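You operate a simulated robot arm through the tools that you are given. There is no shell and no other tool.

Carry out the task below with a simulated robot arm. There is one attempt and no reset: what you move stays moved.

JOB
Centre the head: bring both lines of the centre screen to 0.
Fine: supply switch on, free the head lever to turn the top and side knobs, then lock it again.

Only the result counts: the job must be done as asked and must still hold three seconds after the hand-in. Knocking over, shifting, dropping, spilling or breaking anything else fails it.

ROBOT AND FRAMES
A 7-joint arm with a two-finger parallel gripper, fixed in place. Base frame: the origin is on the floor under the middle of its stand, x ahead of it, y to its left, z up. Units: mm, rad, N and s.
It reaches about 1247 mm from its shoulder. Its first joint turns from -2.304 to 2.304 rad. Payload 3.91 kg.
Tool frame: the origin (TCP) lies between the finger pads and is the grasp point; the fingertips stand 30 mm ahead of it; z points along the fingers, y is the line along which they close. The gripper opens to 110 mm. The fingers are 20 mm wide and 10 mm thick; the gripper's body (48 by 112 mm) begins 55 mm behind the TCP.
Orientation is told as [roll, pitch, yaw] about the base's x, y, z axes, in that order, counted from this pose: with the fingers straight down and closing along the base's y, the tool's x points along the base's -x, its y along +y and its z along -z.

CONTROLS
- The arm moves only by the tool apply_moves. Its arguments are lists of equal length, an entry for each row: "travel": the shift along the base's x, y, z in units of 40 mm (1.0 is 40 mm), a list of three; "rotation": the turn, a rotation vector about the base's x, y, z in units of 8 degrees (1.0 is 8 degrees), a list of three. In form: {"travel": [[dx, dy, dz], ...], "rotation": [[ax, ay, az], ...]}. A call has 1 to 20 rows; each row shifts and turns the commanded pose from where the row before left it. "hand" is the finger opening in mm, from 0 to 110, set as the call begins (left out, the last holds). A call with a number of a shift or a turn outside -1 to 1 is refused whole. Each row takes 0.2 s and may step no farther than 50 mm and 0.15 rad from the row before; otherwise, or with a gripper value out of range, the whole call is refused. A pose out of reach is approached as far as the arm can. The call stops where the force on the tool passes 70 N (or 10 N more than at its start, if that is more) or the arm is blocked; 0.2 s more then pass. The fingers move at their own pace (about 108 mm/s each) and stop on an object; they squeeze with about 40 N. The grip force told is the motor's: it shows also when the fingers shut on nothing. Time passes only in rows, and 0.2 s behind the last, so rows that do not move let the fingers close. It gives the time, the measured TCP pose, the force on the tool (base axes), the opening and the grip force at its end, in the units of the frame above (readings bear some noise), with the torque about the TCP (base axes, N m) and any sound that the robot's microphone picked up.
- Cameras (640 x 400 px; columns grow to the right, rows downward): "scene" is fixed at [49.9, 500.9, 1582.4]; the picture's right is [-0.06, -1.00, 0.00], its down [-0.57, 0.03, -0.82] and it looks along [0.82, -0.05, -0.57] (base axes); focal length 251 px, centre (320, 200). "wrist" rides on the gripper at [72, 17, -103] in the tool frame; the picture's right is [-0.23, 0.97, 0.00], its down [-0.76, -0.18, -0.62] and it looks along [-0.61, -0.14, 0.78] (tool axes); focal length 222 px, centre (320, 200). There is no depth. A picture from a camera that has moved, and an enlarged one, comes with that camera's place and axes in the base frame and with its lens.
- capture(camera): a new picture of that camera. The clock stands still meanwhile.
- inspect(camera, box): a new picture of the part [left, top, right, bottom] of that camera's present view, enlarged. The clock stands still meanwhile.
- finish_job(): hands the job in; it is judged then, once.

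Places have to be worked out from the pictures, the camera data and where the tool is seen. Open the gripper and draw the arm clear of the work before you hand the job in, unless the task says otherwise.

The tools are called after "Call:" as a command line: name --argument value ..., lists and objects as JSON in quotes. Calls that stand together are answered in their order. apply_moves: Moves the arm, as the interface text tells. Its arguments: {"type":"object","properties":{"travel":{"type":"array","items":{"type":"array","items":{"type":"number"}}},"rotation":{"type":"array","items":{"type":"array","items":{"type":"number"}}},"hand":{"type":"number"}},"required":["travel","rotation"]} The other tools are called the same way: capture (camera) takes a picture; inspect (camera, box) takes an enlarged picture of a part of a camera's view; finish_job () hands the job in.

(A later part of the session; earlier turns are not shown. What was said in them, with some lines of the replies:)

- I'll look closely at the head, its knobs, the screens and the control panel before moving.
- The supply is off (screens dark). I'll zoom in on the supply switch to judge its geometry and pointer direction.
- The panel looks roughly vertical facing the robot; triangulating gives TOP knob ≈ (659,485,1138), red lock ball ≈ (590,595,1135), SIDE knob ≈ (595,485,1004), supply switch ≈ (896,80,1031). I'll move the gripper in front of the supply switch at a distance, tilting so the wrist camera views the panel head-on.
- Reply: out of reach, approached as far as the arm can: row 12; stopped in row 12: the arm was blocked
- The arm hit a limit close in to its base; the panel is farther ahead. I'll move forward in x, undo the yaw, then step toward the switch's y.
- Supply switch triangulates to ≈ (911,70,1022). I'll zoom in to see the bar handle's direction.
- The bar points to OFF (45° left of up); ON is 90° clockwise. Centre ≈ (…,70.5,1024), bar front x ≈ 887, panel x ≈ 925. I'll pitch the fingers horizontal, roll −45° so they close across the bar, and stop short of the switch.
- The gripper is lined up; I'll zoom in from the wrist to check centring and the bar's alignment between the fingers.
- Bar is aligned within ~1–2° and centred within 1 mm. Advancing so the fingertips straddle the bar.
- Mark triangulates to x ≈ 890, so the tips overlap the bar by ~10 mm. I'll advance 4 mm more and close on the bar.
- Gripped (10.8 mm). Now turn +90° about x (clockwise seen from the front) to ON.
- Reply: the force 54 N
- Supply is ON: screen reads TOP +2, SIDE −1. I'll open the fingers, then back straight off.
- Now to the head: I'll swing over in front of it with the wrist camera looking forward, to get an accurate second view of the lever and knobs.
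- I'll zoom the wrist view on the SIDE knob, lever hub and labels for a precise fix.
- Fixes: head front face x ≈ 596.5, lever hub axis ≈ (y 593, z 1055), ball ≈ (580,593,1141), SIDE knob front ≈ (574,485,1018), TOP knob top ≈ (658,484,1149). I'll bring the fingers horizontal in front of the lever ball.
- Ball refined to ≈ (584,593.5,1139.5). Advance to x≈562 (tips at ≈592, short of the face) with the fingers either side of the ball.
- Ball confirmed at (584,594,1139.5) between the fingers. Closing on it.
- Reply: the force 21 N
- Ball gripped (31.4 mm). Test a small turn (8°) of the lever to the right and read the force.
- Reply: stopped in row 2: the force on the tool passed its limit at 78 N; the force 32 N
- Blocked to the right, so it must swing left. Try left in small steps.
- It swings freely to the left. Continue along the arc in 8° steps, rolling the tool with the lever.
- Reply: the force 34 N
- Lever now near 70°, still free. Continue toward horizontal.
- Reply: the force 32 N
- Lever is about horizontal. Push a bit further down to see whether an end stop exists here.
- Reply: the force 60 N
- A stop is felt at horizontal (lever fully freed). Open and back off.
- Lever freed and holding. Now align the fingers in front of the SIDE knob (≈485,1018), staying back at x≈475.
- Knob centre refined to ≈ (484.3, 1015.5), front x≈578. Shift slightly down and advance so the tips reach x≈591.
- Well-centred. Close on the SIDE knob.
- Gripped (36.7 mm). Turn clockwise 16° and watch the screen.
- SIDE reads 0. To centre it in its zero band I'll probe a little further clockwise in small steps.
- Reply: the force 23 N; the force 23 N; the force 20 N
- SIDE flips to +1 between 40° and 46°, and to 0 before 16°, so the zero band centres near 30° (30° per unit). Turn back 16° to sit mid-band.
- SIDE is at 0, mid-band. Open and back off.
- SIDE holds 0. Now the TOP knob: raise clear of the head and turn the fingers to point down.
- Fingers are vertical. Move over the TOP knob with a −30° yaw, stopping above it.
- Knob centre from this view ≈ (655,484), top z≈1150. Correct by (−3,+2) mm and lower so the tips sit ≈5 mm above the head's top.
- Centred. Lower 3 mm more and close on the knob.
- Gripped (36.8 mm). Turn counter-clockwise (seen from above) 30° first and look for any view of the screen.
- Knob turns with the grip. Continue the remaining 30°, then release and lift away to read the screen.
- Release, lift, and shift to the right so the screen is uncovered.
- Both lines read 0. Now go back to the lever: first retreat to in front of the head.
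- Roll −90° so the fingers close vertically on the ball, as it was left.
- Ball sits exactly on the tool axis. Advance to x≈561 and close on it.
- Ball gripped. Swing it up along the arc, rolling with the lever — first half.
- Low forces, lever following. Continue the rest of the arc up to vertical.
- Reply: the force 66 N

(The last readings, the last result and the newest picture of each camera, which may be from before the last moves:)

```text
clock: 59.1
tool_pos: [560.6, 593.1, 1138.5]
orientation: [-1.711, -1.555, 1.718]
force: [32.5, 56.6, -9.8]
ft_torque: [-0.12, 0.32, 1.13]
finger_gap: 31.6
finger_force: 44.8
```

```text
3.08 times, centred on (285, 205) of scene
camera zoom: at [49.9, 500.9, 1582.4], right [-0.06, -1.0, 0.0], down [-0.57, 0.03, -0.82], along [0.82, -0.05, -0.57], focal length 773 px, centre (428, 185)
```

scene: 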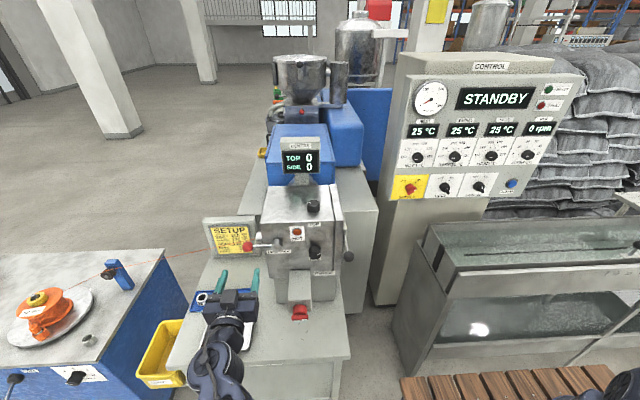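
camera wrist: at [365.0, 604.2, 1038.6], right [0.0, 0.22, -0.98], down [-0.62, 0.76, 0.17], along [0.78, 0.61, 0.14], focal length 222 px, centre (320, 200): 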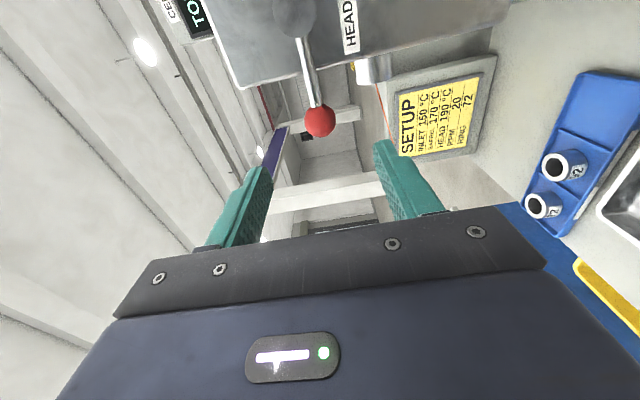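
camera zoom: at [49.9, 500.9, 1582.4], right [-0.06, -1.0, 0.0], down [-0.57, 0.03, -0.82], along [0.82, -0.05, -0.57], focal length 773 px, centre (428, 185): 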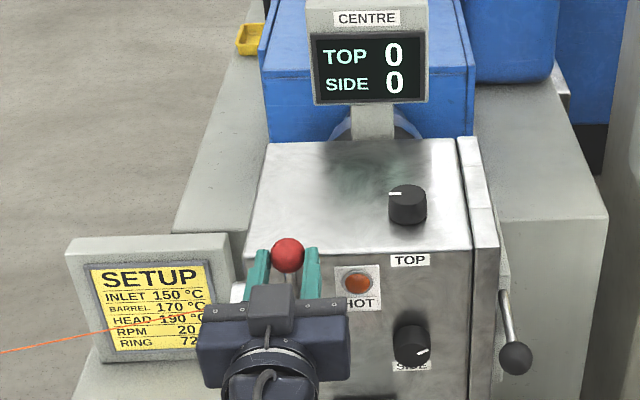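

Lever is against its vertical stop (57 N) and both lines still 0. Open and back straight off.

Call:
apply_moves --travel '[[0, 0, 0], [0, 0, 0], [0, 0, 0]]' --rotation '[[0, 0, 0], [0, 0, 0], [0, 0, 0]]' --hand 70

Call:
apply_moves --travel '[[-0.5, 0, 0], [-0.8, 0, 0], [-0.9, 0, 0], [-0.3, -0.8, 0], [0, -0.8, 0.3]]' --rotation '[[0, 0, 0], [0, 0, 0], [0, 0, 0], [0, 0, 0], [0, 0, 0]]'

Call:
capture --camera "scene"

Call:
inspect --camera "scene" --box '[225, 140, 345, 270]'

```text
clock: 59.9
tool_pos: [560.4, 588.4, 1140.5]
orientation: [-1.735, -1.558, 1.73]
force: [0.3, -0.2, -1.1]
ft_torque: [-0.02, -0.02, 0.04]
finger_gap: 70.0
finger_force: 0.1
```

```text
clock: 61.1
tool_pos: [460.9, 524.1, 1152.6]
orientation: [-1.716, -1.556, 1.718]
force: [0.9, 1.1, -0.8]
ft_torque: [0.01, 0.02, -0.02]
finger_gap: 69.9
finger_force: 0.1
```

```text
taken
```

scene: 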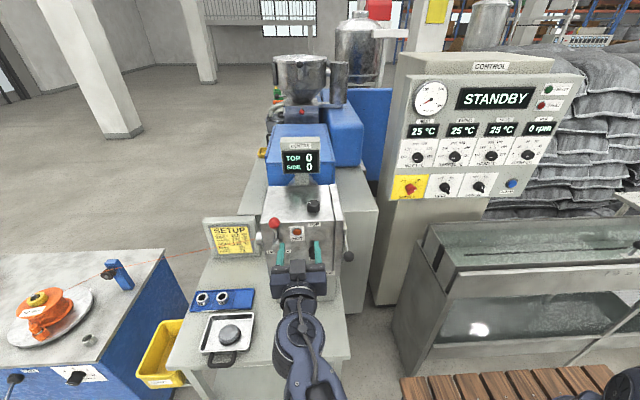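

```text
3.08 times, centred on (285, 205) of scene
camera zoom: at [49.9, 500.9, 1582.4], right [-0.06, -1.0, 0.0], down [-0.57, 0.03, -0.82], along [0.82, -0.05, -0.57], focal length 773 px, centre (428, 185)
```

zoom: 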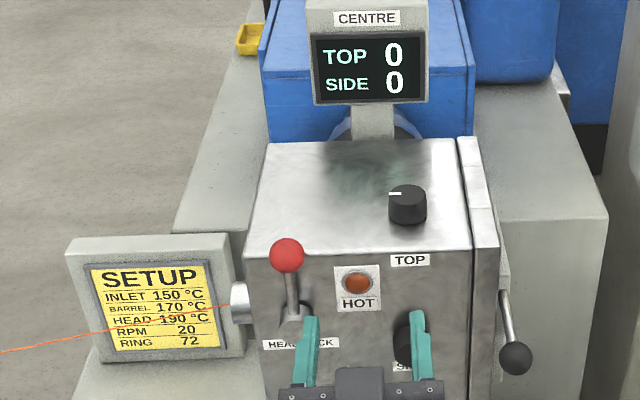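

Lever is back where it started and both lines read 0. I'll draw the arm up and away toward its starting pose, then verify closely.

Call:
apply_moves --travel '[[-0.02, -0.27, 0.54], [-0.02, -0.27, 0.54], [-0.02, -0.27, 0.54], [-0.02, -0.27, 0.54], [-0.02, -0.27, 0.54], [-0.02, -0.27, 0.54], [-0.02, -0.27, 0.54], [-0.02, -0.27, 0.54], [-0.02, -0.27, 0.54], [-0.02, -0.27, 0.54], [-0.02, -0.27, 0.54], [-0.02, -0.27, 0.54]]' --rotation '[[0, 0.9375, 0], [0, 0.9375, 0], [0, 0.9375, 0], [0, 0.9375, 0], [0, 0.9375, 0], [0, 0.9375, 0], [0, 0.9375, 0], [0, 0.9375, 0], [0, 0.9375, 0], [0, 0.9375, 0], [0, 0.9375, 0], [0, 0.9375, 0]]' --hand 110

Call:
capture --camera "scene"

Call:
inspect --camera "scene" --box '[240, 180, 370, 260]'

Call:
inspect --camera "scene" --box '[240, 120, 370, 200]'

Call:
inspect --camera "scene" --box '[370, 50, 590, 210]'

```text
clock: 63.7
tool_pos: [451.4, 395.4, 1413.0]
orientation: [-0.001, 0.002, 0.014]
force: [-0.6, 0.1, 0.6]
ft_torque: [-0.03, -0.05, 0.02]
finger_gap: 110.0
finger_force: 0.0
```

```text
taken
```

scene: 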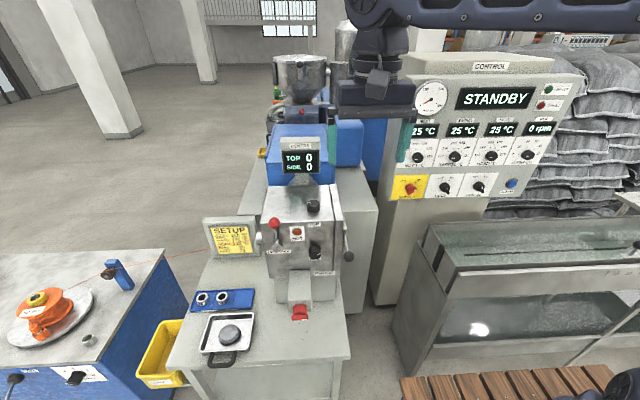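

```text
4.92 times, centred on (305, 220) of scene
camera zoom: at [49.9, 500.9, 1582.4], right [-0.06, -1.0, 0.0], down [-0.57, 0.03, -0.82], along [0.82, -0.05, -0.57], focal length 1236 px, centre (394, 102)
```

zoom: 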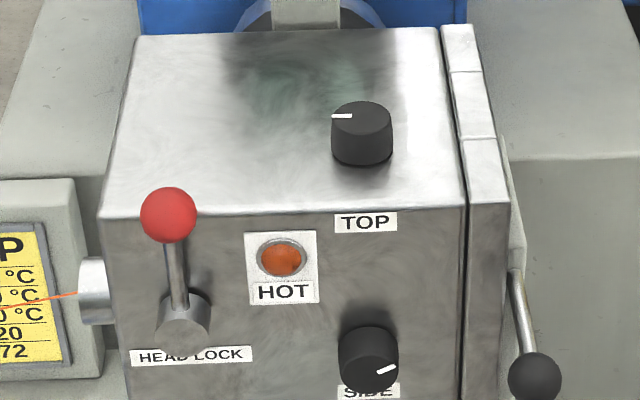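

```text
4.92 times, centred on (305, 160) of scene
camera zoom: at [49.9, 500.9, 1582.4], right [-0.06, -1.0, 0.0], down [-0.57, 0.03, -0.82], along [0.82, -0.05, -0.57], focal length 1236 px, centre (394, 397)
```

zoom: 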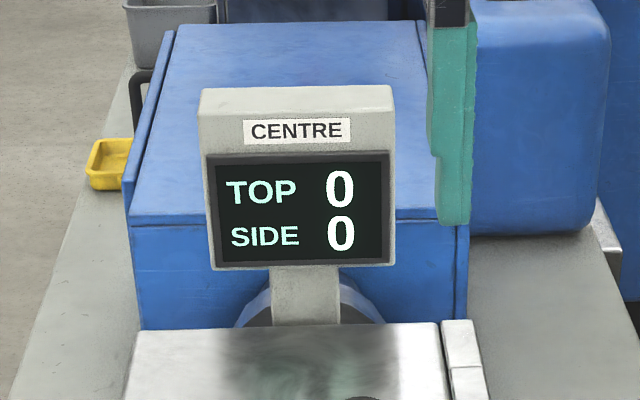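

```text
2.50 times, centred on (480, 130) of scene
camera zoom: at [49.9, 500.9, 1582.4], right [-0.06, -1.0, 0.0], down [-0.57, 0.03, -0.82], along [0.82, -0.05, -0.57], focal length 628 px, centre (-80, 375)
```

zoom: 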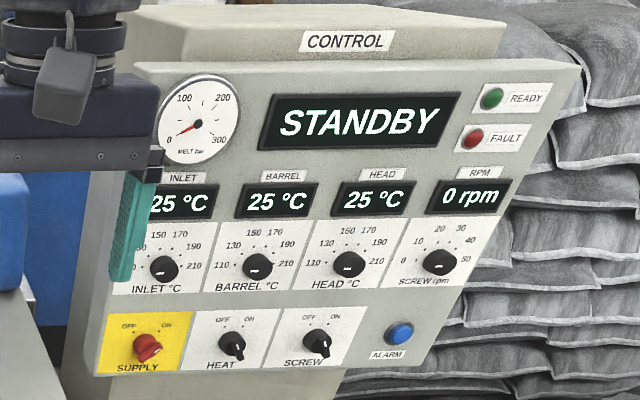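

The lever is exactly at its original locked position, the supply is on, both lines read 0, nothing else is disturbed, and the gripper is open and clear. Handing in.

Call:
finish_job

```text
The job is handed in.
```

The head is centred: the centre screen reads TOP 0 and SIDE 0, up from TOP +2 and SIDE −1 at the start. I've handed the job in.

- **Supply:** switched on and left on. The control panel shows STANDBY.
- **Knobs:** SIDE was turned 30° clockwise, which is the middle of its 0 range. TOP was turned 60° counter-clockwise. I didn't check how wide its 0 range is, because the arm hid the screen while it turned.
- **Head lever:** freed for the adjustment, then returned to its original upright position against the stop. Both lines still read 0 after locking.
- **Arm:** gripper open and drawn up, clear of the head. Nothing else looked moved in the final pictures.
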